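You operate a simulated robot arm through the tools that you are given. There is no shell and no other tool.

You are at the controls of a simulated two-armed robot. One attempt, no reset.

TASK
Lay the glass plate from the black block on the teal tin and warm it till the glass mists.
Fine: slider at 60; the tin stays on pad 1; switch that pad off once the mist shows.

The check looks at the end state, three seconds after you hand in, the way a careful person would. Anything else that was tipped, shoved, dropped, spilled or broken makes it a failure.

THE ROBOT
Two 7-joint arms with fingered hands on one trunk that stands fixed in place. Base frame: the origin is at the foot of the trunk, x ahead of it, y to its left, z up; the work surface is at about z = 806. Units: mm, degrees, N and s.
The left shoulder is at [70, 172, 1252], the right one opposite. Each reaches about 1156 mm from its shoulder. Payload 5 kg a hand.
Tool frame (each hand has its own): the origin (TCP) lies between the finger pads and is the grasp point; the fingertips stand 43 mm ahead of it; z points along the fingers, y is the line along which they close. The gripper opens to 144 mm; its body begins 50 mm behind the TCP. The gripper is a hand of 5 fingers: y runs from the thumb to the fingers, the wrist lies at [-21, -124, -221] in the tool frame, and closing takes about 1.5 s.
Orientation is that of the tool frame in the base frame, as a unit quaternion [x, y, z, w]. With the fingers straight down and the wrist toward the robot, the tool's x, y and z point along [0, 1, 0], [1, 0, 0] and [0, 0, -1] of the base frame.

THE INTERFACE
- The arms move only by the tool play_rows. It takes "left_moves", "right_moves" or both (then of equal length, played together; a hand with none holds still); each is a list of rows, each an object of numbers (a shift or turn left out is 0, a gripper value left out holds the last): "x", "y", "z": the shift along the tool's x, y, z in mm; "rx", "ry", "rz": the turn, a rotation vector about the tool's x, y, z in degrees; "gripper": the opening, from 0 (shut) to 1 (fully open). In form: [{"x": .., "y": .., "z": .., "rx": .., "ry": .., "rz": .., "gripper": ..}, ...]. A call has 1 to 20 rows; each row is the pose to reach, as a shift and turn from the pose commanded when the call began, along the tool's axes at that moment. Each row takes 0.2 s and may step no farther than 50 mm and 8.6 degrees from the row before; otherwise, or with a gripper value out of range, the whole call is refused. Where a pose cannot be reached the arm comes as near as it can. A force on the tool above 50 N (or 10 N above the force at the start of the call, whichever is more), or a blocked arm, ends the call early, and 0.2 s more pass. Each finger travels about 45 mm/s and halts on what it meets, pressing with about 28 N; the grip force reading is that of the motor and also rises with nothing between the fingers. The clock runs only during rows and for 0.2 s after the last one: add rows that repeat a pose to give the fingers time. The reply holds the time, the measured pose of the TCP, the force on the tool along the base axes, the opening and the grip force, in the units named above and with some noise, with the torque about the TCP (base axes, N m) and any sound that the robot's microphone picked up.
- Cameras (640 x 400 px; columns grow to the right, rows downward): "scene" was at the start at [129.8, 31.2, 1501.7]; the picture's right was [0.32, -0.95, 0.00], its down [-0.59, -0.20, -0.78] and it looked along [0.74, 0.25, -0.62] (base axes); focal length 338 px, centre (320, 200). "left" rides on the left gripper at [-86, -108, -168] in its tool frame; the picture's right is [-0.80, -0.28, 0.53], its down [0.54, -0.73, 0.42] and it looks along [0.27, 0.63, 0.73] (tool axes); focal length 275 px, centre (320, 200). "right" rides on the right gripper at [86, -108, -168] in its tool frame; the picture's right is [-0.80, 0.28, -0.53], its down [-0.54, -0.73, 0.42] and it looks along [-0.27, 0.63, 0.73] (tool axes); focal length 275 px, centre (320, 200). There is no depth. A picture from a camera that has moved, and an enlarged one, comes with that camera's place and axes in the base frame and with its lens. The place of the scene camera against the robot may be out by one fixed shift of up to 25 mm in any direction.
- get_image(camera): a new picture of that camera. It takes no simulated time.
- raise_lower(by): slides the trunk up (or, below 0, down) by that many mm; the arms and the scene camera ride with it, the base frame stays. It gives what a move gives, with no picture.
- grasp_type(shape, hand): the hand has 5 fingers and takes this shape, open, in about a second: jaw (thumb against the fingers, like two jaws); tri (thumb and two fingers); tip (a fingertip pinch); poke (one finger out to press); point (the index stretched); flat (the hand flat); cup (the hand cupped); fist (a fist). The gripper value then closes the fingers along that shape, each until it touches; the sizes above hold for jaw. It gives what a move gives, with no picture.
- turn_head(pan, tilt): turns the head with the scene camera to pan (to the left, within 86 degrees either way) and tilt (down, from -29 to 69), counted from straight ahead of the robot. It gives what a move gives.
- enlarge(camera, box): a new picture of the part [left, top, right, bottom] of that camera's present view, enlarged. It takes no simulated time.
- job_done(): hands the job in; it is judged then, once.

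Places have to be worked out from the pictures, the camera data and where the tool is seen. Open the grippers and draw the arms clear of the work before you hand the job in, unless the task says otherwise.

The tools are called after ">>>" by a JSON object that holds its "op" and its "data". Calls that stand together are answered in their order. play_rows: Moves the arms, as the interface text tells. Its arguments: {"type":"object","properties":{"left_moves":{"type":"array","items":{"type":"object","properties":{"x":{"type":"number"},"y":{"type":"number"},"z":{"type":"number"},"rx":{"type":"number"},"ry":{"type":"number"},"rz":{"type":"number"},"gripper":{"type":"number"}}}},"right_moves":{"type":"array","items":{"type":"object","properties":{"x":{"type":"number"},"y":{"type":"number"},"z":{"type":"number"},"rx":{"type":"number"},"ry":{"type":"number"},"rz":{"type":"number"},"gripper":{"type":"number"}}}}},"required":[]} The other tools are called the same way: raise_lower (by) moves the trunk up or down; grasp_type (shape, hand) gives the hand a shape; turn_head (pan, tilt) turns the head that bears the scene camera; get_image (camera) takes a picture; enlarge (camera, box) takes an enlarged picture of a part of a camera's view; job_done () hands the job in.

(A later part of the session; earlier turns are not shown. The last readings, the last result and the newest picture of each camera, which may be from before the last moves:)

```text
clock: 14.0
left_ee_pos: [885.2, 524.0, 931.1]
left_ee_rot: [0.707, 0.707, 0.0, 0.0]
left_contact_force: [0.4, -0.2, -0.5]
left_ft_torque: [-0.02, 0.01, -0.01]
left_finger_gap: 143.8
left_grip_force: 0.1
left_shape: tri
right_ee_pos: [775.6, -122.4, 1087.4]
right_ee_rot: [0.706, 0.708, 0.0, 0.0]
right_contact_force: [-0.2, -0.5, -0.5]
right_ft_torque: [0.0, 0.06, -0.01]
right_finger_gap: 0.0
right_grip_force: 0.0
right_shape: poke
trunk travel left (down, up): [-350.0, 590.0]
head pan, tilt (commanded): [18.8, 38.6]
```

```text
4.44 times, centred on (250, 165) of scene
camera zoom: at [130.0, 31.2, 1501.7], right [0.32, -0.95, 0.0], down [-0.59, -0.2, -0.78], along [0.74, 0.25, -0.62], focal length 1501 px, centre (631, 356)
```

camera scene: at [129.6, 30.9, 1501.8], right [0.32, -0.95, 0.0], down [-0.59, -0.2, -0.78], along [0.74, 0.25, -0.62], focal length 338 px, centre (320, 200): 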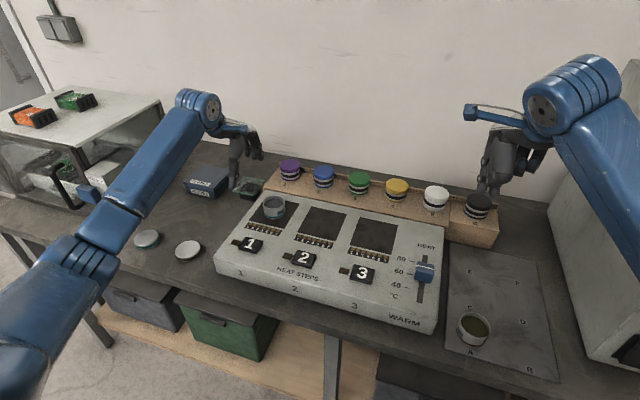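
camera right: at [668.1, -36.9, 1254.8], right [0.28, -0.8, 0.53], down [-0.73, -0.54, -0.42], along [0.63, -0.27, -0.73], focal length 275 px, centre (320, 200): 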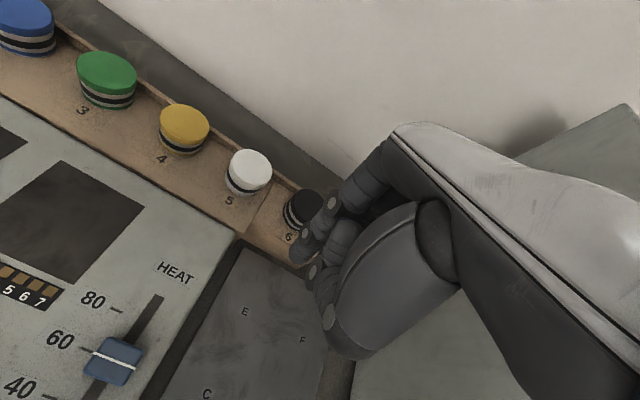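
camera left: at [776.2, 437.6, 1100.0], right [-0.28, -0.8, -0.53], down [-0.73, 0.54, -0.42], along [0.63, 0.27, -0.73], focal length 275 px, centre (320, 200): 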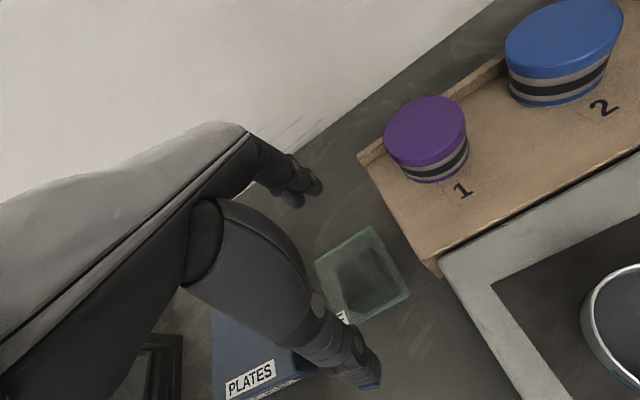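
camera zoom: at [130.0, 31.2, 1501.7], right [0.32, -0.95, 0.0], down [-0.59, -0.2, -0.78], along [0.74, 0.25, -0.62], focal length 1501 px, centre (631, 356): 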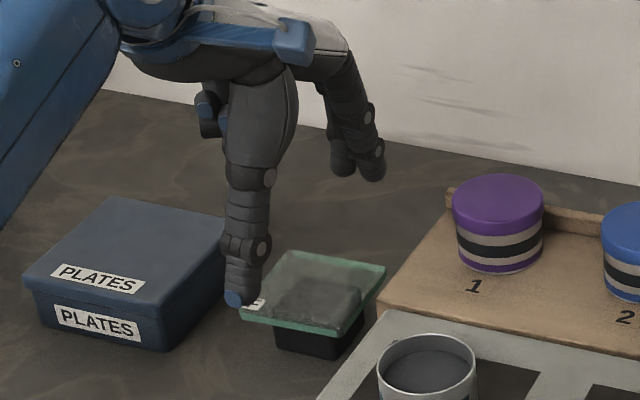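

Tri folds away ring and little finger, keeping thumb, index and middle. I'll do a partial close in the air to see where the pads come to at near plate width.

>>> {"op": "play_rows", "data": {"left_moves": [{"gripper": 0.62}, {"gripper": 0.62}, {"gripper": 0.62}, {"gripper": 0.62}, {"gripper": 0.62}]}}

>>> {"op": "get_image", "data": {"camera": "left"}}

>>> {"op": "enlarge", "data": {"camera": "scene", "box": [190, 120, 310, 210]}}

```text
clock: 15.2
left_ee_pos: [884.7, 522.9, 932.0]
left_ee_rot: [0.707, 0.707, 0.001, 0.0]
left_contact_force: [0.0, 0.7, 0.1]
left_ft_torque: [0.03, 0.0, -0.02]
left_finger_gap: 89.9
left_grip_force: 0.0
left_shape: tri
right_ee_pos: [776.5, -122.8, 1087.3]
right_ee_rot: [0.707, 0.707, 0.001, 0.0]
right_contact_force: [-0.4, -0.1, 0.0]
right_ft_torque: [-0.04, 0.03, -0.03]
right_finger_gap: 0.0
right_grip_force: 0.1
right_shape: poke
trunk travel left (down, up): [-350.0, 590.0]
head pan, tilt (commanded): [18.8, 38.6]
```

```text
taken
camera left: at [776.1, 437.6, 1100.0], right [-0.28, -0.8, -0.53], down [-0.73, 0.54, -0.42], along [0.63, 0.27, -0.73], focal length 275 px, centre (320, 200)
```

left: 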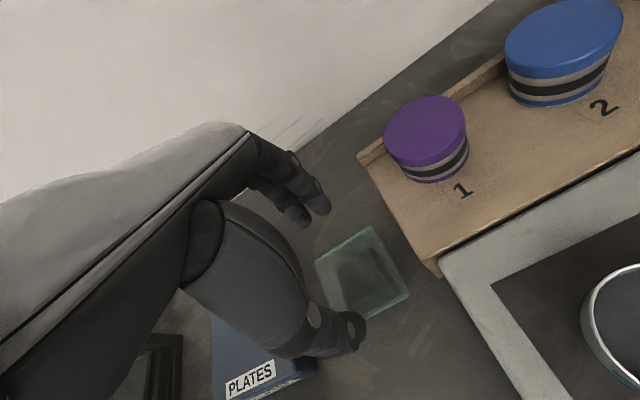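

```text
4.44 times, centred on (250, 165) of scene
camera zoom: at [129.9, 31.1, 1501.7], right [0.32, -0.95, 0.0], down [-0.59, -0.2, -0.78], along [0.74, 0.25, -0.62], focal length 1501 px, centre (631, 356)
```

zoom: 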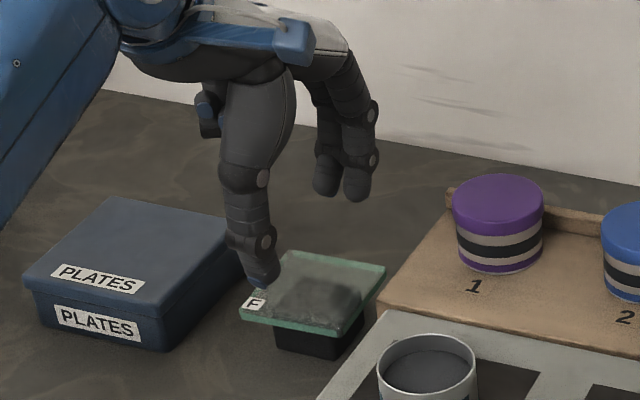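

At 90 mm gap the pads are symmetric about the TCP with tips ~43 mm ahead. I reopen to ~125 mm, align (thumb/finger midpoint is ~9 mm off in tool x), and come down to just above plate height.

>>> {"op": "play_rows", "data": {"left_moves": [{"gripper": 0.88, "x": -2, "rz": -0.5}, {"gripper": 0.88, "x": -5, "y": 1, "rz": -1}, {"gripper": 0.88, "x": -7, "y": 1, "rz": -2}, {"gripper": 0.88, "x": -7, "y": 1, "z": 15, "rz": -2}, {"gripper": 0.88, "x": -7, "y": 1, "z": 30, "rz": -2}, {"gripper": 0.88, "x": -7, "y": 1, "z": 42, "rz": -2}, {"gripper": 0.88, "x": -7, "y": 1, "z": 42, "rz": -2}]}}

>>> {"op": "get_image", "data": {"camera": "left"}}

>>> {"op": "enlarge", "data": {"camera": "scene", "box": [190, 120, 310, 210]}}

```text
clock: 16.8
left_ee_pos: [886.1, 518.3, 891.3]
left_ee_rot: [0.694, 0.72, 0.001, -0.001]
left_contact_force: [-0.1, 0.7, 0.7]
left_ft_torque: [-0.02, -0.01, 0.02]
left_finger_gap: 126.4
left_grip_force: 0.1
left_shape: tri
right_ee_pos: [775.7, -121.9, 1087.1]
right_ee_rot: [0.707, 0.708, 0.0, 0.0]
right_contact_force: [-0.1, -0.6, 0.4]
right_ft_torque: [-0.01, 0.01, 0.01]
right_finger_gap: 0.0
right_grip_force: 0.1
right_shape: poke
trunk travel left (down, up): [-350.0, 590.0]
head pan, tilt (commanded): [18.8, 38.6]
```

```text
taken
camera left: at [780.2, 427.6, 1059.2], right [-0.26, -0.81, -0.53], down [-0.74, 0.52, -0.42], along [0.62, 0.29, -0.73], focal length 275 px, centre (320, 200)
```

left: 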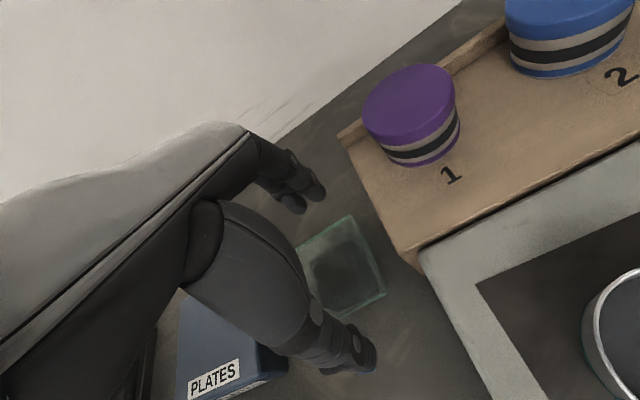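

```text
4.44 times, centred on (250, 165) of scene
camera zoom: at [129.9, 31.1, 1501.7], right [0.32, -0.95, 0.0], down [-0.59, -0.2, -0.78], along [0.74, 0.25, -0.62], focal length 1501 px, centre (631, 356)
```

zoom: 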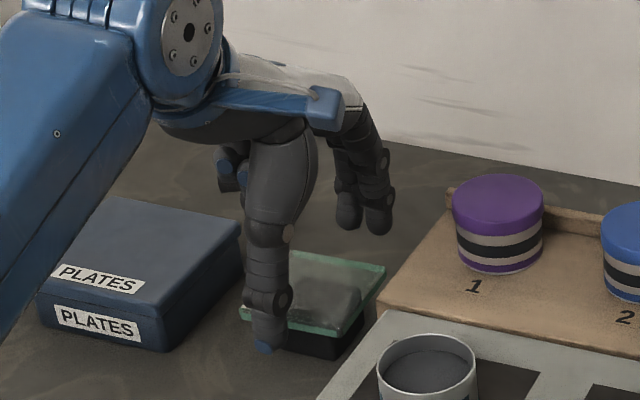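

Alignment looks good: thumb in front of the near edge, fingers beyond the far edge. Descending 25 mm so the pads straddle the plate edges.

>>> {"op": "play_rows", "data": {"left_moves": [{"z": 8}, {"z": 16}, {"z": 25}, {"z": 25}]}}

>>> {"op": "get_image", "data": {"camera": "left"}}

>>> {"op": "enlarge", "data": {"camera": "scene", "box": [200, 140, 300, 215]}}

```text
clock: 17.8
left_ee_pos: [884.6, 518.3, 865.2]
left_ee_rot: [0.695, 0.719, 0.0, 0.001]
left_contact_force: [0.5, 0.5, 1.0]
left_ft_torque: [0.0, 0.01, 0.01]
left_finger_gap: 126.5
left_grip_force: 0.1
left_shape: tri
right_ee_pos: [775.9, -123.1, 1088.2]
right_ee_rot: [0.707, 0.708, 0.0, 0.001]
right_contact_force: [-0.6, -0.5, 0.1]
right_ft_torque: [0.03, 0.0, 0.02]
right_finger_gap: 0.0
right_grip_force: 0.1
right_shape: poke
trunk travel left (down, up): [-350.0, 590.0]
head pan, tilt (commanded): [18.8, 38.6]
```

```text
taken
camera left: at [779.8, 427.1, 1034.2], right [-0.26, -0.81, -0.53], down [-0.74, 0.52, -0.42], along [0.62, 0.29, -0.73], focal length 275 px, centre (320, 200)
```

left: 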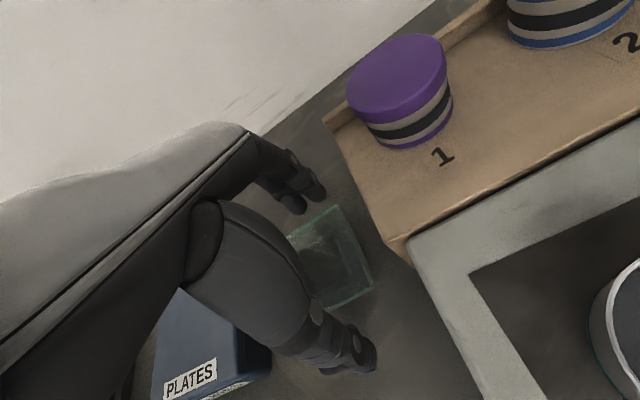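

```text
5.33 times, centred on (250, 178) of scene
camera zoom: at [129.8, 31.1, 1501.7], right [0.32, -0.95, 0.0], down [-0.59, -0.2, -0.78], along [0.74, 0.25, -0.62], focal length 1801 px, centre (693, 320)
```

zoom: 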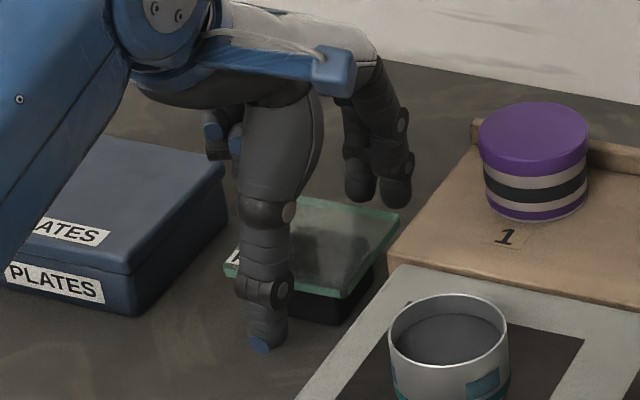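

No contact so far. Quick close-up from the left camera to check the gap on both sides before closing.

>>> {"op": "enlarge", "data": {"camera": "left", "box": [250, 150, 410, 250]}}

>>> {"op": "enlarge", "data": {"camera": "left", "box": [270, 280, 430, 380]}}

```text
4.00 times, centred on (330, 200) of left
camera zoom: at [779.8, 427.1, 1034.2], right [-0.26, -0.81, -0.53], down [-0.74, 0.52, -0.42], along [0.62, 0.29, -0.73], focal length 1101 px, centre (280, 200)
```

zoom: 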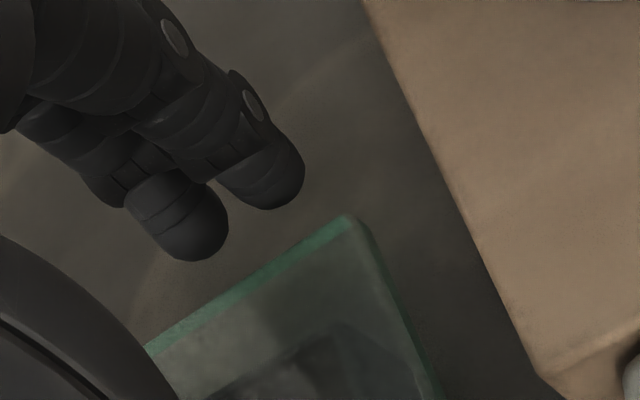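

```text
4.00 times, centred on (350, 330) of left
camera zoom: at [779.8, 427.1, 1034.2], right [-0.26, -0.81, -0.53], down [-0.74, 0.52, -0.42], along [0.62, 0.29, -0.73], focal length 1101 px, centre (200, -320)
```

zoom: 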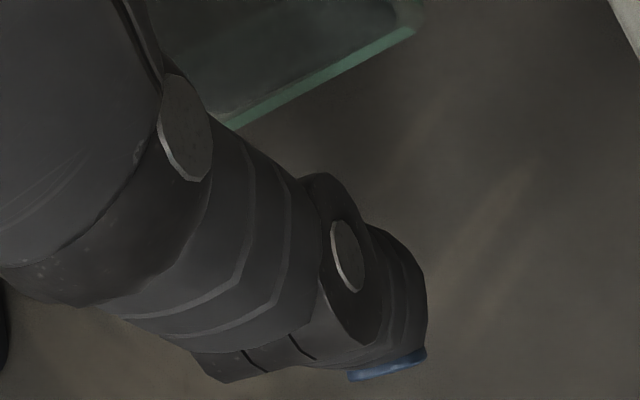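

Both sides have clearance and the edges are between the pads. Closing on the plate edges.

>>> {"op": "play_rows", "data": {"left_moves": [{"gripper": 0.6}, {"gripper": 0.6}, {"gripper": 0.6}, {"gripper": 0.6}, {"gripper": 0.48}, {"gripper": 0.48}, {"gripper": 0.48}, {"gripper": 0.48}]}}

>>> {"op": "get_image", "data": {"camera": "left"}}

>>> {"op": "enlarge", "data": {"camera": "scene", "box": [200, 140, 300, 215]}}

```text
clock: 19.6
left_ee_pos: [884.4, 516.9, 865.3]
left_ee_rot: [0.695, 0.719, 0.0, 0.0]
left_contact_force: [-0.2, 0.4, 0.0]
left_ft_torque: [-0.04, 0.0, -0.03]
left_finger_gap: 72.1
left_grip_force: 27.9
left_shape: tri
right_ee_pos: [775.8, -123.4, 1087.4]
right_ee_rot: [0.707, 0.708, 0.0, 0.0]
right_contact_force: [-0.5, 0.3, 0.1]
right_ft_torque: [0.0, 0.0, -0.03]
right_finger_gap: 0.0
right_grip_force: 0.1
right_shape: poke
trunk travel left (down, up): [-350.0, 590.0]
head pan, tilt (commanded): [18.8, 38.6]
```

```text
taken
camera left: at [779.9, 427.3, 1033.8], right [-0.26, -0.81, -0.53], down [-0.74, 0.52, -0.42], along [0.62, 0.29, -0.73], focal length 275 px, centre (320, 200)
```

left: 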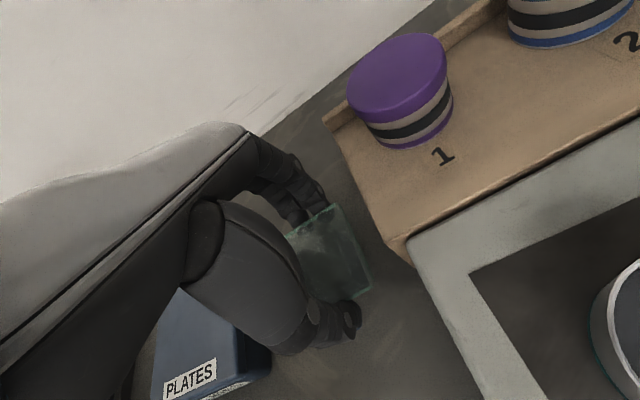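

```text
5.33 times, centred on (250, 178) of scene
camera zoom: at [130.2, 31.3, 1501.7], right [0.32, -0.95, 0.0], down [-0.59, -0.2, -0.78], along [0.74, 0.25, -0.62], focal length 1801 px, centre (693, 320)
```

zoom: 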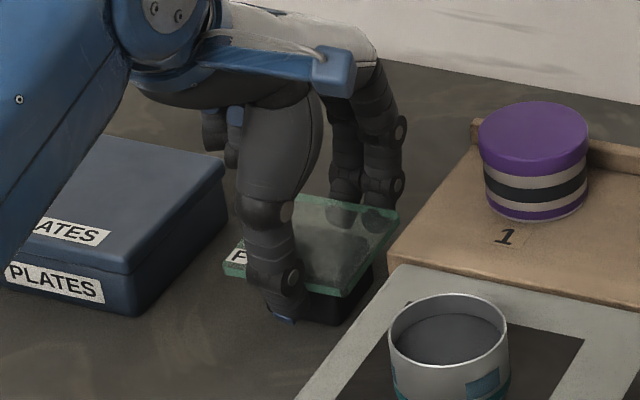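

Grip force is 28 N at a 72 mm gap, so the fingers are bearing on the plate edges. I'll lift slowly 20 mm and check that the plate comes up level.

>>> {"op": "play_rows", "data": {"left_moves": [{"z": -2}, {"z": -5}, {"z": -9}, {"z": -14}, {"z": -20}, {"z": -20}]}}

>>> {"op": "get_image", "data": {"camera": "left"}}

>>> {"op": "enlarge", "data": {"camera": "scene", "box": [200, 140, 300, 215]}}

```text
clock: 21.0
left_ee_pos: [885.0, 518.7, 885.0]
left_ee_rot: [0.695, 0.719, 0.0, 0.0]
left_contact_force: [0.2, -0.2, -2.1]
left_ft_torque: [-0.04, 0.0, -0.03]
left_finger_gap: 72.2
left_grip_force: 28.2
left_shape: tri
right_ee_pos: [777.2, -122.7, 1087.5]
right_ee_rot: [0.707, 0.707, 0.0, -0.001]
right_contact_force: [-0.3, 0.2, -0.3]
right_ft_torque: [-0.01, 0.02, 0.0]
right_finger_gap: 0.0
right_grip_force: 0.0
right_shape: poke
trunk travel left (down, up): [-350.0, 590.0]
head pan, tilt (commanded): [18.8, 38.6]
```

```text
taken
camera left: at [779.8, 427.8, 1053.7], right [-0.26, -0.81, -0.53], down [-0.74, 0.52, -0.42], along [0.62, 0.29, -0.73], focal length 275 px, centre (320, 200)
```

left: 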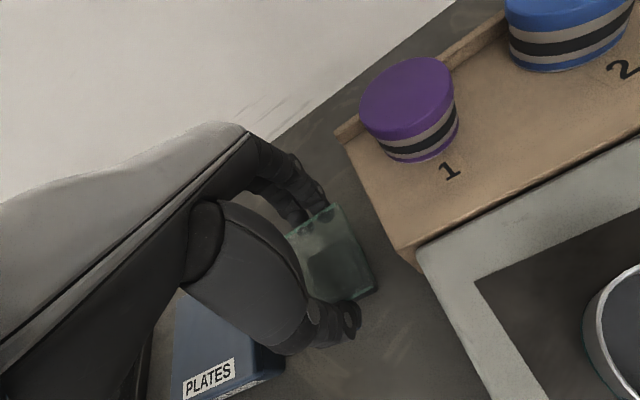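

```text
5.33 times, centred on (250, 178) of scene
camera zoom: at [130.2, 31.3, 1501.7], right [0.32, -0.95, 0.0], down [-0.59, -0.2, -0.78], along [0.74, 0.25, -0.62], focal length 1801 px, centre (693, 320)
```

zoom: 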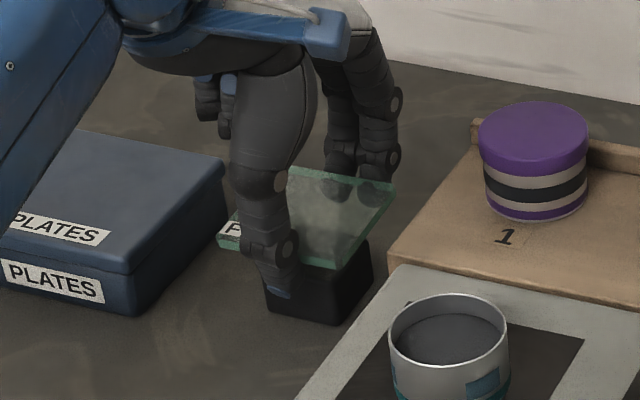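

The plate lifted cleanly and level. I raise it further before moving over the tin.

>>> {"op": "play_rows", "data": {"left_moves": [{"z": -15}, {"z": -35}, {"z": -60}, {"z": -85}, {"z": -105}, {"z": -105}]}}

>>> {"op": "get_image", "data": {"camera": "left"}}

>>> {"op": "enlarge", "data": {"camera": "left", "box": [250, 180, 410, 300]}}

>>> {"op": "enlarge", "data": {"camera": "scene", "box": [200, 115, 300, 190]}}

```text
clock: 22.4
left_ee_pos: [884.3, 518.2, 990.8]
left_ee_rot: [0.695, 0.719, 0.0, 0.0]
left_contact_force: [0.5, -0.6, -1.6]
left_ft_torque: [-0.02, -0.04, 0.03]
left_finger_gap: 72.1
left_grip_force: 27.3
left_shape: tri
right_ee_pos: [776.1, -122.1, 1086.9]
right_ee_rot: [0.707, 0.707, 0.0, 0.001]
right_contact_force: [0.1, 0.3, 0.0]
right_ft_torque: [-0.02, 0.0, 0.01]
right_finger_gap: 0.1
right_grip_force: 0.1
right_shape: poke
trunk travel left (down, up): [-350.0, 590.0]
head pan, tilt (commanded): [18.8, 38.6]
```

```text
taken
camera left: at [779.4, 427.7, 1158.6], right [-0.26, -0.81, -0.53], down [-0.74, 0.52, -0.42], along [0.62, 0.29, -0.73], focal length 275 px, centre (320, 200)
```

left: 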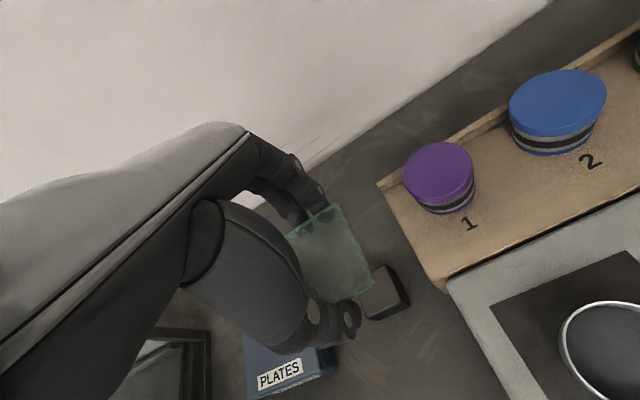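

```text
3.33 times, centred on (330, 240) of left
camera zoom: at [779.4, 427.7, 1158.6], right [-0.26, -0.81, -0.53], down [-0.74, 0.52, -0.42], along [0.62, 0.29, -0.73], focal length 918 px, centre (287, 67)
```

zoom: 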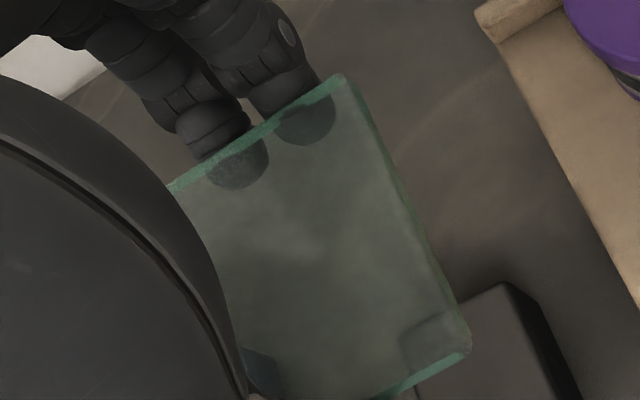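

```text
5.33 times, centred on (250, 152) of scene
camera zoom: at [130.3, 31.5, 1501.7], right [0.32, -0.95, 0.0], down [-0.59, -0.2, -0.78], along [0.74, 0.25, -0.62], focal length 1801 px, centre (693, 453)
```

zoom: 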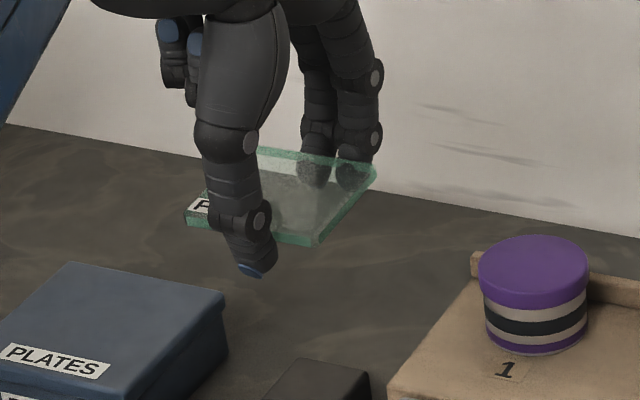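

The plate is held level, centred at about tool (+9.5, 0.5). Now I move it at this height over the tin (centre about (767, 372), radius ≈31).

>>> {"op": "play_rows", "data": {"left_moves": [{"x": -15, "y": -12}, {"x": -42, "y": -34}, {"x": -72, "y": -59}, {"x": -102, "y": -84}, {"x": -130, "y": -107}, {"x": -147, "y": -121}, {"x": -151.6, "y": -124.5}, {"x": -151.6, "y": -124.5}]}}

>>> {"op": "get_image", "data": {"camera": "left"}}

>>> {"op": "get_image", "data": {"camera": "scene"}}

```text
clock: 24.2
left_ee_pos: [765.8, 362.4, 990.2]
left_ee_rot: [0.695, 0.719, -0.001, 0.0]
left_contact_force: [-0.2, 1.0, -1.6]
left_ft_torque: [-0.02, 0.01, -0.01]
left_finger_gap: 71.8
left_grip_force: 28.1
left_shape: tri
right_ee_pos: [776.5, -121.7, 1088.1]
right_ee_rot: [0.706, 0.708, 0.0, 0.0]
right_contact_force: [0.2, 0.9, -0.5]
right_ft_torque: [0.03, -0.01, -0.02]
right_finger_gap: 0.0
right_grip_force: 0.0
right_shape: poke
trunk travel left (down, up): [-350.0, 590.0]
head pan, tilt (commanded): [18.8, 38.6]
```

```text
taken
camera left: at [660.3, 272.1, 1158.4], right [-0.26, -0.81, -0.53], down [-0.74, 0.52, -0.42], along [0.62, 0.29, -0.73], focal length 275 px, centre (320, 200)
```

left: 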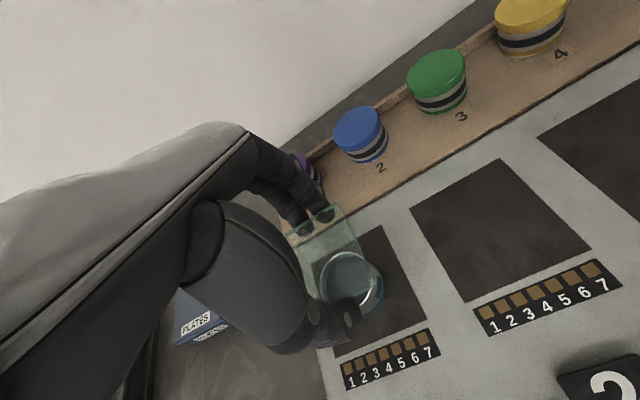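

```text
taken
camera scene: at [130.0, 31.2, 1501.7], right [0.32, -0.95, 0.0], down [-0.59, -0.2, -0.78], along [0.74, 0.25, -0.62], focal length 338 px, centre (320, 200)
```

scene: 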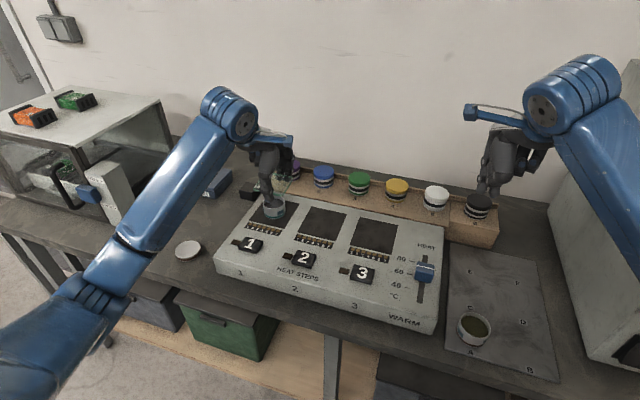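

Enlarging both views to compare plate and tin positions.

>>> {"op": "enlarge", "data": {"camera": "left", "box": [260, 190, 420, 330]}}

>>> {"op": "enlarge", "data": {"camera": "scene", "box": [230, 140, 330, 230]}}

```text
2.86 times, centred on (340, 260) of left
camera zoom: at [660.3, 272.1, 1158.4], right [-0.26, -0.81, -0.53], down [-0.74, 0.52, -0.42], along [0.62, 0.29, -0.73], focal length 786 px, centre (263, 29)
```

zoom: 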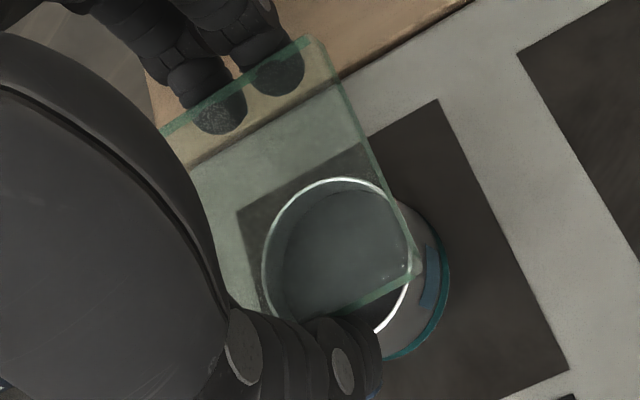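

```text
4.44 times, centred on (280, 185) of scene
camera zoom: at [130.0, 31.2, 1501.7], right [0.32, -0.95, 0.0], down [-0.59, -0.2, -0.78], along [0.74, 0.25, -0.62], focal length 1501 px, centre (498, 267)
```

zoom: 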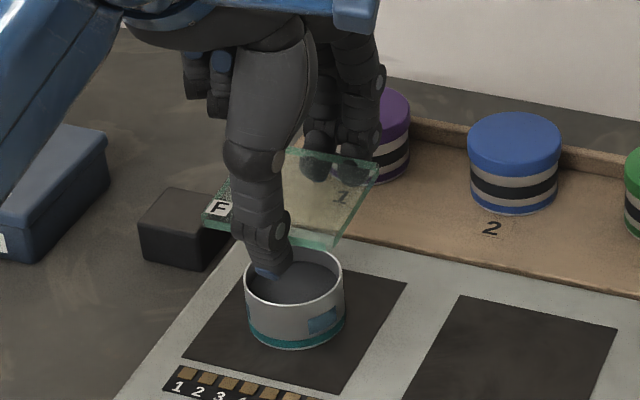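

The relative view shows the tin about 8 mm in +y and a few mm in +x from the plate centre. I correct and lower until the thumb tip is just above the rim, then re-check.

>>> {"op": "play_rows", "data": {"left_moves": [{"x": 4, "y": 2, "z": 8}, {"x": 8, "y": 4, "z": 18}, {"x": 8, "y": 4, "z": 27}, {"x": 8, "y": 4, "z": 32}, {"x": 8, "y": 4, "z": 32}]}}

>>> {"op": "enlarge", "data": {"camera": "left", "box": [260, 190, 420, 330]}}

>>> {"op": "enlarge", "data": {"camera": "scene", "box": [230, 140, 330, 230]}}

```text
clock: 25.4
left_ee_pos: [769.2, 370.2, 958.1]
left_ee_rot: [0.695, 0.719, 0.0, -0.001]
left_contact_force: [0.1, -0.8, -2.9]
left_ft_torque: [0.04, 0.03, -0.01]
left_finger_gap: 71.8
left_grip_force: 28.7
left_shape: tri
right_ee_pos: [776.9, -122.4, 1086.5]
right_ee_rot: [0.706, 0.708, 0.0, 0.0]
right_contact_force: [0.1, 0.4, -0.2]
right_ft_torque: [0.01, 0.02, 0.0]
right_finger_gap: 0.1
right_grip_force: 0.0
right_shape: poke
trunk travel left (down, up): [-350.0, 590.0]
head pan, tilt (commanded): [18.8, 38.6]
```

```text
2.86 times, centred on (340, 260) of left
camera zoom: at [664.4, 279.9, 1126.7], right [-0.26, -0.81, -0.53], down [-0.74, 0.52, -0.42], along [0.62, 0.29, -0.73], focal length 786 px, centre (263, 29)
```

zoom: 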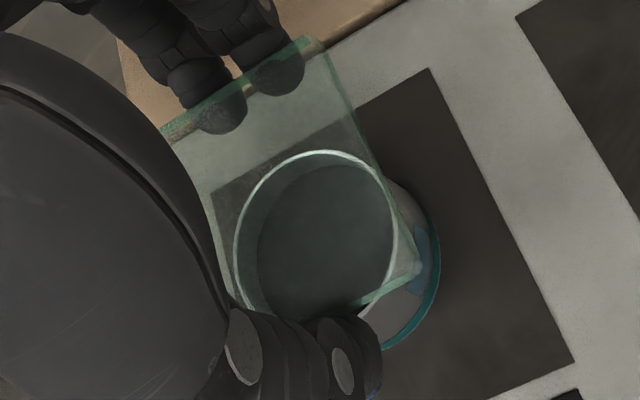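

```text
4.44 times, centred on (280, 185) of scene
camera zoom: at [130.0, 31.1, 1501.7], right [0.32, -0.95, 0.0], down [-0.59, -0.2, -0.78], along [0.74, 0.25, -0.62], focal length 1501 px, centre (498, 267)
```

zoom: 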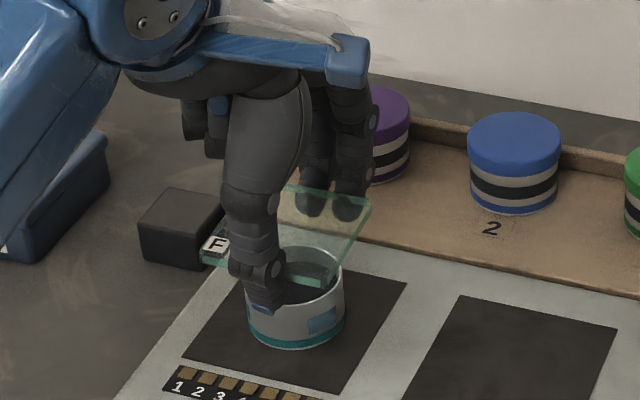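

Plate and tin centres now agree within ~1–2 mm. I shift 2 mm back for thumb clearance and lower gently, watching the forces.

>>> {"op": "play_rows", "data": {"left_moves": [{"y": -2}, {"y": -2, "z": 5}, {"y": -2, "z": 10}, {"y": -2, "z": 15}, {"y": -2, "z": 15}]}}

>>> {"op": "enlarge", "data": {"camera": "left", "box": [260, 190, 420, 330]}}

>>> {"op": "enlarge", "data": {"camera": "scene", "box": [240, 160, 320, 220]}}

```text
clock: 26.6
left_ee_pos: [767.8, 370.7, 942.8]
left_ee_rot: [0.695, 0.719, 0.0, 0.0]
left_contact_force: [0.7, -1.4, -2.2]
left_ft_torque: [-0.03, 0.03, 0.02]
left_finger_gap: 71.5
left_grip_force: 27.4
left_shape: tri
right_ee_pos: [775.6, -121.6, 1088.7]
right_ee_rot: [0.706, 0.708, 0.0, 0.0]
right_contact_force: [0.0, 0.4, 0.3]
right_ft_torque: [-0.03, -0.04, 0.02]
right_finger_gap: 0.1
right_grip_force: 0.0
right_shape: poke
trunk travel left (down, up): [-350.0, 590.0]
head pan, tilt (commanded): [18.8, 38.6]
```

```text
2.86 times, centred on (340, 260) of left
camera zoom: at [662.4, 279.7, 1111.7], right [-0.26, -0.81, -0.53], down [-0.74, 0.52, -0.42], along [0.62, 0.29, -0.73], focal length 786 px, centre (263, 29)
```

zoom: 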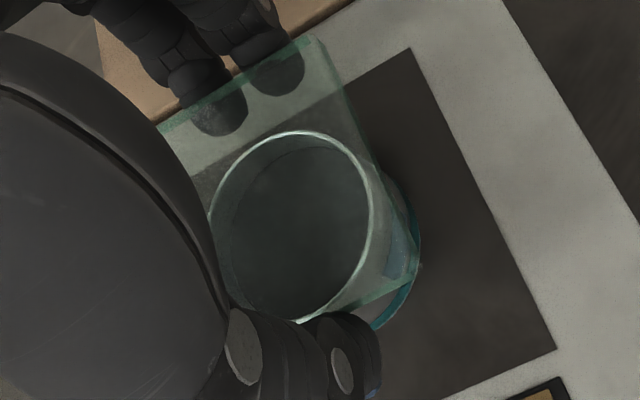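

```text
6.67 times, centred on (280, 190) of scene
camera zoom: at [130.1, 31.1, 1501.7], right [0.32, -0.95, 0.0], down [-0.59, -0.2, -0.78], along [0.74, 0.25, -0.62], focal length 2252 px, centre (587, 267)
```

zoom: 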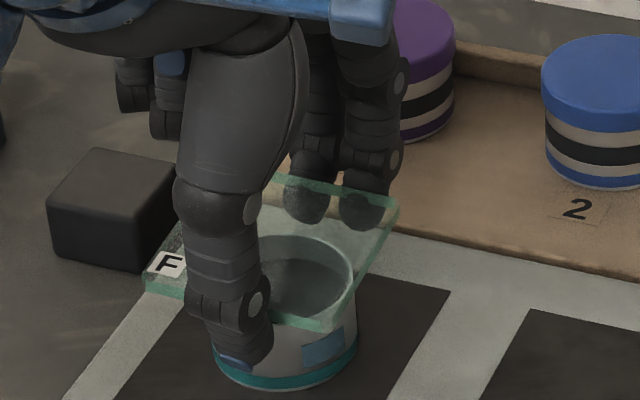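

Both cameras now agree the plate is centred over the tin to ~2 mm, with the thumb outside the wall. Lowering 11 mm more.

>>> {"op": "play_rows", "data": {"left_moves": [{"z": 4}, {"z": 8}, {"z": 11}, {"z": 11}]}}

>>> {"op": "enlarge", "data": {"camera": "left", "box": [260, 190, 420, 330]}}

>>> {"op": "enlarge", "data": {"camera": "scene", "box": [240, 160, 320, 220]}}

```text
clock: 27.6
left_ee_pos: [768.0, 369.3, 933.2]
left_ee_rot: [0.695, 0.719, 0.0, 0.0]
left_contact_force: [0.2, -0.3, 3.7]
left_ft_torque: [-0.08, 0.12, -0.03]
left_finger_gap: 71.1
left_grip_force: 28.2
left_shape: tri
right_ee_pos: [775.5, -123.0, 1087.3]
right_ee_rot: [0.706, 0.708, 0.0, 0.0]
right_contact_force: [-0.1, -0.5, -0.8]
right_ft_torque: [0.01, -0.01, -0.03]
right_finger_gap: 0.2
right_grip_force: 0.0
right_shape: poke
trunk travel left (down, up): [-350.0, 590.0]
head pan, tilt (commanded): [18.8, 38.6]
```

```text
2.86 times, centred on (340, 260) of left
camera zoom: at [662.3, 279.6, 1101.7], right [-0.26, -0.81, -0.53], down [-0.74, 0.52, -0.42], along [0.62, 0.29, -0.73], focal length 786 px, centre (263, 29)
```

zoom: 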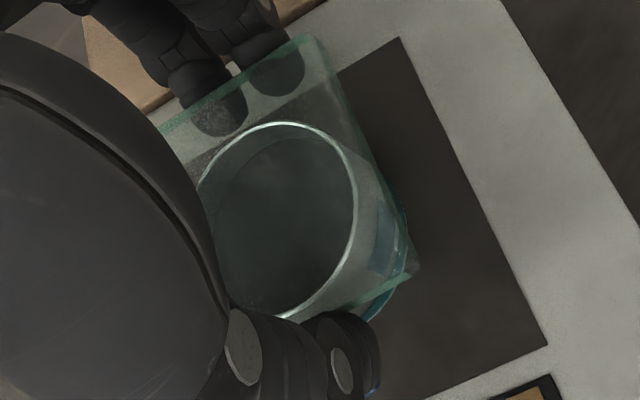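

```text
6.67 times, centred on (280, 190) of scene
camera zoom: at [129.7, 30.9, 1501.8], right [0.32, -0.95, 0.0], down [-0.59, -0.2, -0.78], along [0.74, 0.25, -0.62], focal length 2252 px, centre (587, 267)
```

zoom: 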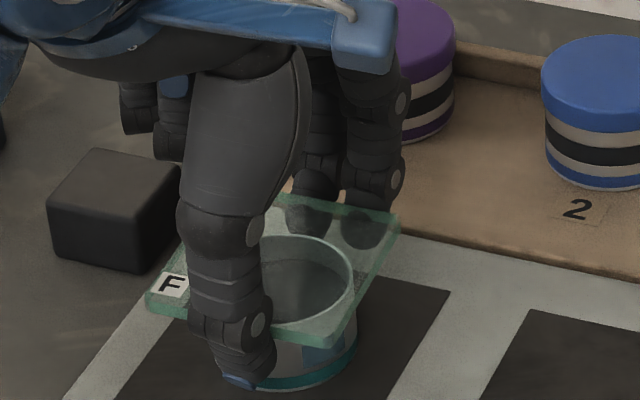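

A small upward force (≈6 N change) appeared: either the plate has met the rim or the thumb tip the pad. I look closer before continuing.

>>> {"op": "enlarge", "data": {"camera": "scene", "box": [255, 180, 303, 210]}}

>>> {"op": "enlarge", "data": {"camera": "left", "box": [320, 240, 420, 320]}}

```text
13.33 times, centred on (279, 195) of scene
camera zoom: at [129.7, 30.9, 1501.8], right [0.32, -0.95, 0.0], down [-0.59, -0.2, -0.78], along [0.74, 0.25, -0.62], focal length 4503 px, centre (867, 267)
```

zoom: 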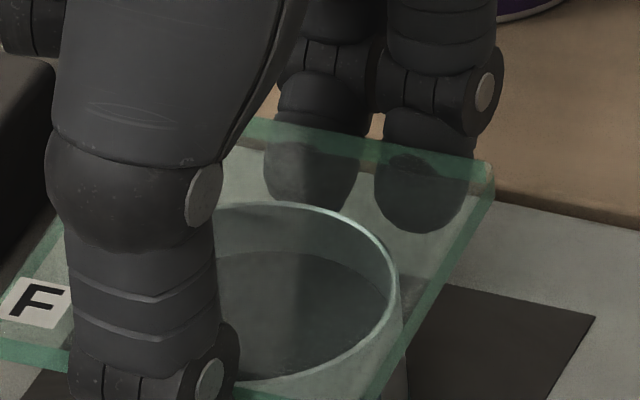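

```text
5.00 times, centred on (370, 280) of left
camera zoom: at [662.3, 279.6, 1101.7], right [-0.26, -0.81, -0.53], down [-0.74, 0.52, -0.42], along [0.62, 0.29, -0.73], focal length 1376 px, centre (70, -200)
```

zoom: 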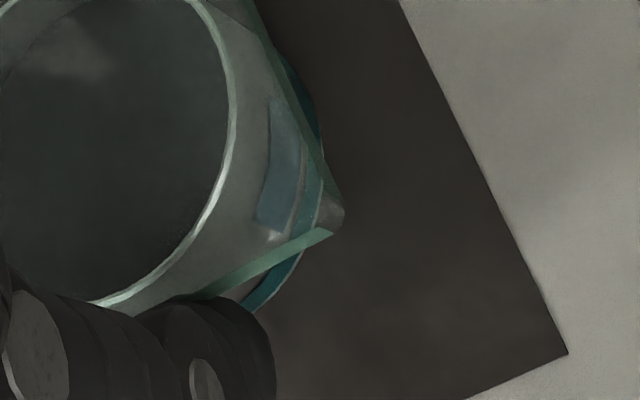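

Tin height from the picture suggests the rim is nearer z≈902, which fits the plate bottom just having touched down. I'll lower 1.5 mm more and see whether the force rises as on a firm rest.

>>> {"op": "play_rows", "data": {"left_moves": [{"z": 0.8}, {"z": 1.5}, {"z": 1.5}]}}

>>> {"op": "enlarge", "data": {"camera": "scene", "box": [255, 180, 303, 210]}}

>>> {"op": "enlarge", "data": {"camera": "left", "box": [260, 190, 420, 330]}}

```text
clock: 28.4
left_ee_pos: [768.3, 369.6, 932.0]
left_ee_rot: [0.695, 0.719, 0.0, 0.001]
left_contact_force: [0.8, -0.3, 8.8]
left_ft_torque: [-0.11, 0.27, 0.0]
left_finger_gap: 71.6
left_grip_force: 28.0
left_shape: tri
right_ee_pos: [775.7, -122.3, 1088.5]
right_ee_rot: [0.706, 0.708, 0.0, 0.001]
right_contact_force: [0.1, -0.8, 0.0]
right_ft_torque: [-0.02, 0.02, -0.01]
right_finger_gap: 0.1
right_grip_force: 0.1
right_shape: poke
trunk travel left (down, up): [-350.0, 590.0]
head pan, tilt (commanded): [18.8, 38.6]
```

```text
13.33 times, centred on (279, 195) of scene
camera zoom: at [129.0, 30.6, 1501.9], right [0.32, -0.95, 0.0], down [-0.59, -0.2, -0.78], along [0.74, 0.25, -0.62], focal length 4503 px, centre (867, 267)
```

zoom: 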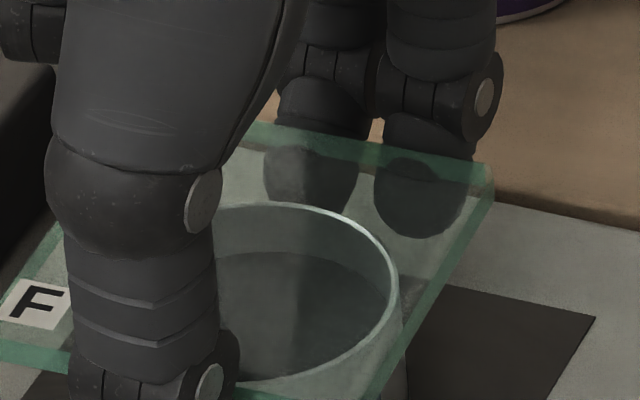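

```text
2.86 times, centred on (340, 260) of left
camera zoom: at [661.8, 279.7, 1100.6], right [-0.26, -0.81, -0.53], down [-0.74, 0.52, -0.42], along [0.62, 0.29, -0.73], focal length 786 px, centre (263, 29)
```

zoom: 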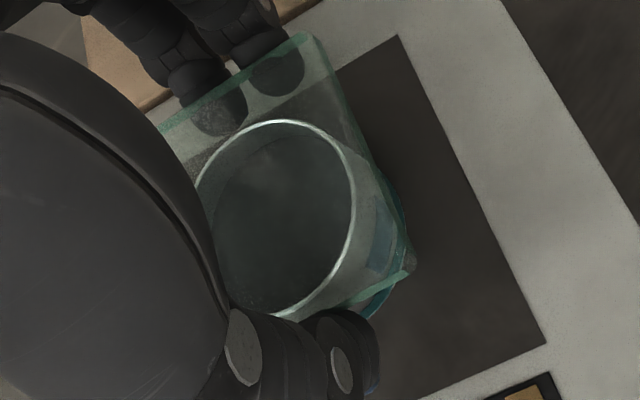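

Force and torque place the contact about (−25, −19) mm from the tin centre, i.e. right on the rim, so the plate is resting. I release in small steps.

>>> {"op": "play_rows", "data": {"left_moves": [{"gripper": 0.5}, {"gripper": 0.52}, {"gripper": 0.54}, {"gripper": 0.56}, {"gripper": 0.58}, {"gripper": 0.6}, {"gripper": 0.64}, {"gripper": 0.68}, {"gripper": 0.68}]}}

>>> {"op": "enlarge", "data": {"camera": "scene", "box": [240, 160, 320, 220]}}

>>> {"op": "enlarge", "data": {"camera": "left", "box": [260, 190, 420, 330]}}

```text
clock: 30.4
left_ee_pos: [766.9, 370.3, 930.8]
left_ee_rot: [0.695, 0.719, 0.0, 0.0]
left_contact_force: [0.1, -0.8, -0.5]
left_ft_torque: [0.03, 0.02, 0.0]
left_finger_gap: 97.6
left_grip_force: 0.1
left_shape: tri
right_ee_pos: [775.0, -121.9, 1087.3]
right_ee_rot: [0.706, 0.708, 0.0, 0.0]
right_contact_force: [0.0, -0.6, 0.2]
right_ft_torque: [0.0, -0.01, 0.03]
right_finger_gap: 0.0
right_grip_force: 0.0
right_shape: poke
trunk travel left (down, up): [-350.0, 590.0]
head pan, tilt (commanded): [18.8, 38.6]
```

```text
6.67 times, centred on (280, 190) of scene
camera zoom: at [129.9, 31.1, 1501.7], right [0.32, -0.95, 0.0], down [-0.59, -0.2, -0.78], along [0.74, 0.25, -0.62], focal length 2252 px, centre (587, 267)
```

zoom: 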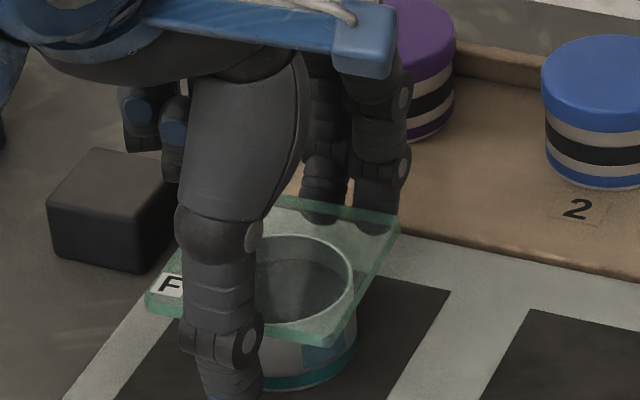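

```text
2.86 times, centred on (340, 260) of left
camera zoom: at [662.5, 280.0, 1099.7], right [-0.26, -0.81, -0.53], down [-0.74, 0.52, -0.42], along [0.62, 0.29, -0.73], focal length 786 px, centre (263, 29)
```

zoom: 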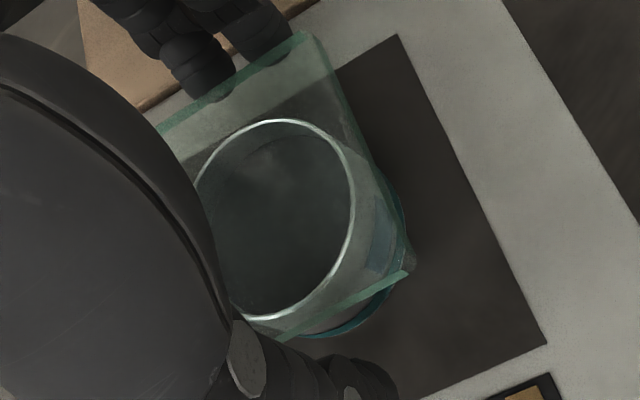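

The plate stayed put on the rim and the fingers are free (0 N). I open a bit more and rise straight up.

>>> {"op": "play_rows", "data": {"left_moves": [{"gripper": 0.8}, {"gripper": 0.8}, {"gripper": 0.8}, {"z": -10, "gripper": 0.8}, {"z": -30, "gripper": 0.8}, {"z": -60, "gripper": 0.8}, {"z": -100, "gripper": 0.8}, {"z": -140, "gripper": 0.8}, {"z": -140, "gripper": 0.8}]}}

>>> {"op": "get_image", "data": {"camera": "left"}}

>>> {"op": "enlarge", "data": {"camera": "scene", "box": [220, 150, 340, 240]}}

```text
clock: 32.4
left_ee_pos: [767.7, 370.2, 1072.0]
left_ee_rot: [0.694, 0.719, 0.0, -0.001]
left_contact_force: [0.6, 0.3, -0.3]
left_ft_torque: [-0.01, -0.02, 0.0]
left_finger_gap: 115.0
left_grip_force: 0.0
left_shape: tri
right_ee_pos: [776.7, -122.0, 1086.6]
right_ee_rot: [0.707, 0.707, 0.0, 0.0]
right_contact_force: [-0.9, -0.2, 0.2]
right_ft_torque: [-0.02, 0.0, 0.03]
right_finger_gap: 0.2
right_grip_force: 0.0
right_shape: poke
trunk travel left (down, up): [-350.0, 590.0]
head pan, tilt (commanded): [18.8, 38.6]
```

```text
taken
camera left: at [662.4, 279.9, 1240.5], right [-0.26, -0.81, -0.53], down [-0.74, 0.52, -0.42], along [0.62, 0.29, -0.73], focal length 275 px, centre (320, 200)
```

left: 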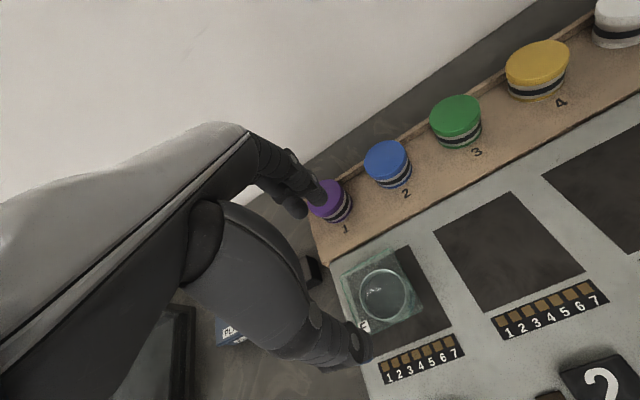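

```text
4.44 times, centred on (280, 195) of scene
camera zoom: at [130.1, 31.6, 1501.7], right [0.32, -0.95, 0.0], down [-0.59, -0.2, -0.78], along [0.74, 0.25, -0.62], focal length 1501 px, centre (498, 222)
```

zoom: 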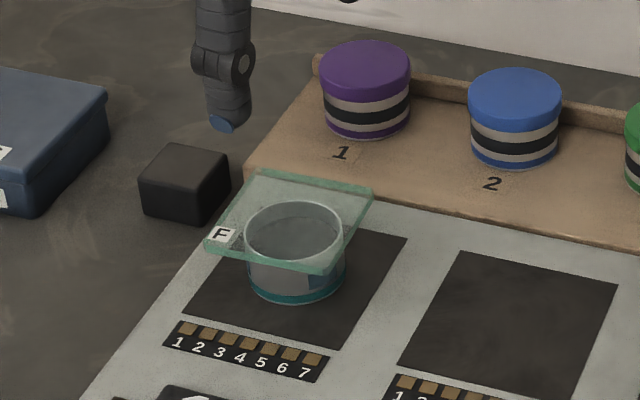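

The plate sits level and centred on the tin. Now I bring the left hand back over button 1 and shape it for poking.

>>> {"op": "play_rows", "data": {"left_moves": [{"y": -30, "x": 1, "rz": 0.4}, {"y": -70, "x": 2, "rz": 0.8}, {"y": -110, "x": 4, "rz": 1.4}, {"y": -150, "x": 5, "rz": 1.94}, {"y": -180, "x": 6, "rz": 1.94}, {"y": -180, "x": 6, "rz": 1.94}]}}

>>> {"op": "grasp_type", "data": {"shape": "poke", "hand": "left"}}

>>> {"op": "get_image", "data": {"camera": "left"}}

>>> {"op": "get_image", "data": {"camera": "scene"}}

```text
clock: 33.8
left_ee_pos: [587.5, 368.1, 1070.8]
left_ee_rot: [0.706, 0.708, 0.0, -0.002]
left_contact_force: [-0.3, -0.1, 0.3]
left_ft_torque: [-0.04, 0.01, 0.04]
left_finger_gap: 115.1
left_grip_force: 0.0
left_shape: tri
right_ee_pos: [777.7, -123.0, 1087.5]
right_ee_rot: [0.706, 0.708, -0.001, -0.001]
right_contact_force: [0.2, -0.1, 0.3]
right_ft_torque: [0.0, 0.05, 0.01]
right_finger_gap: 0.0
right_grip_force: 0.0
right_shape: poke
trunk travel left (down, up): [-350.0, 590.0]
head pan, tilt (commanded): [18.8, 38.6]
```

```text
clock: 34.7
left_ee_pos: [586.6, 370.1, 1070.9]
left_ee_rot: [0.707, 0.708, 0.0, 0.001]
left_contact_force: [-0.2, -0.3, -0.6]
left_ft_torque: [0.0, 0.03, -0.04]
left_finger_gap: 0.4
left_grip_force: 0.1
left_shape: poke
right_ee_pos: [775.7, -123.3, 1087.5]
right_ee_rot: [0.706, 0.708, 0.0, 0.0]
right_contact_force: [-0.1, -0.6, 0.0]
right_ft_torque: [0.03, 0.02, 0.02]
right_finger_gap: 0.0
right_grip_force: 0.0
right_shape: poke
trunk travel left (down, up): [-350.0, 590.0]
head pan, tilt (commanded): [18.8, 38.6]
```

```text
taken
camera left: at [478.6, 282.5, 1240.1], right [-0.28, -0.8, -0.53], down [-0.73, 0.54, -0.42], along [0.63, 0.27, -0.73], focal length 275 px, centre (320, 200)
```

left: 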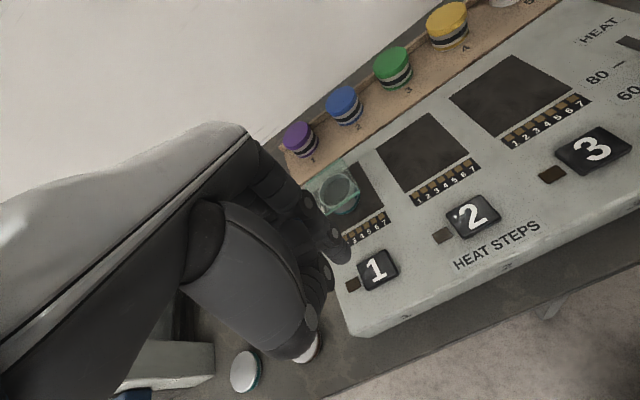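

```text
taken
camera scene: at [129.8, 31.1, 1501.7], right [0.32, -0.95, 0.0], down [-0.59, -0.2, -0.78], along [0.74, 0.25, -0.62], focal length 338 px, centre (320, 200)
```

scene: 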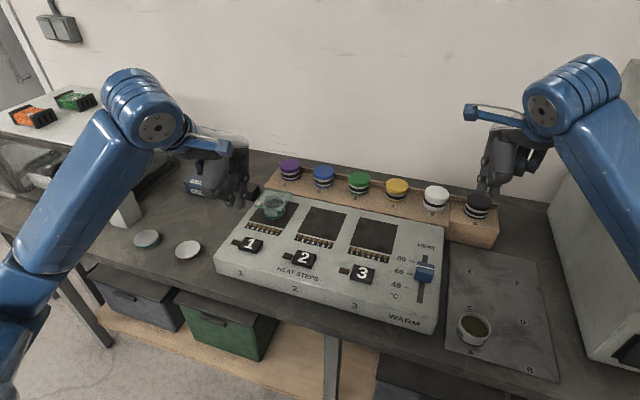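

The scene camera keeps the plate in view while I work the button. I enlarge to locate button 1 and the left poke fingertip.

>>> {"op": "enlarge", "data": {"camera": "left", "box": [290, 200, 450, 300]}}

>>> {"op": "enlarge", "data": {"camera": "scene", "box": [200, 180, 320, 270]}}

```text
4.00 times, centred on (370, 250) of left
camera zoom: at [478.6, 282.5, 1240.1], right [-0.28, -0.8, -0.53], down [-0.73, 0.54, -0.42], along [0.63, 0.27, -0.73], focal length 1101 px, centre (120, 0)
```

zoom: 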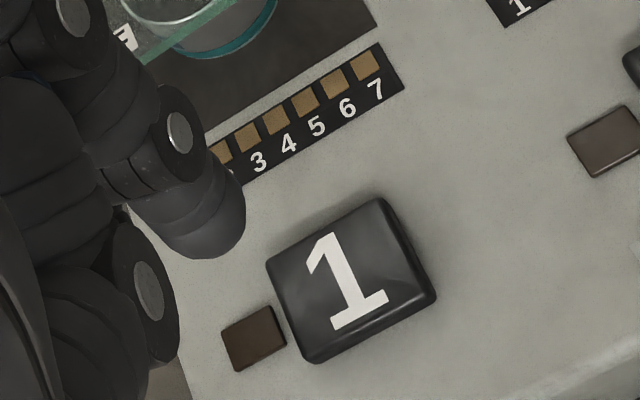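

```text
4.44 times, centred on (260, 225) of scene
camera zoom: at [129.8, 31.1, 1501.7], right [0.32, -0.95, 0.0], down [-0.59, -0.2, -0.78], along [0.74, 0.25, -0.62], focal length 1501 px, centre (587, 89)
```

zoom: 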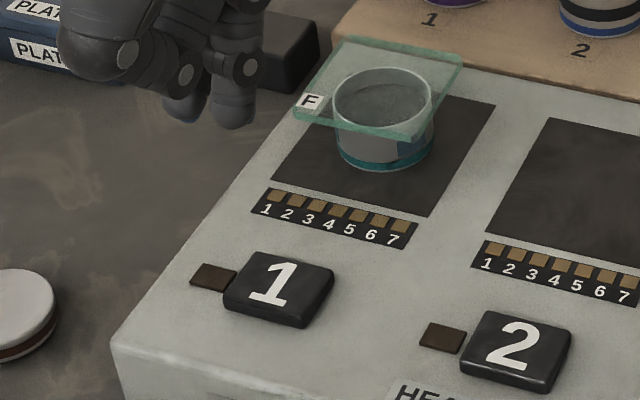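

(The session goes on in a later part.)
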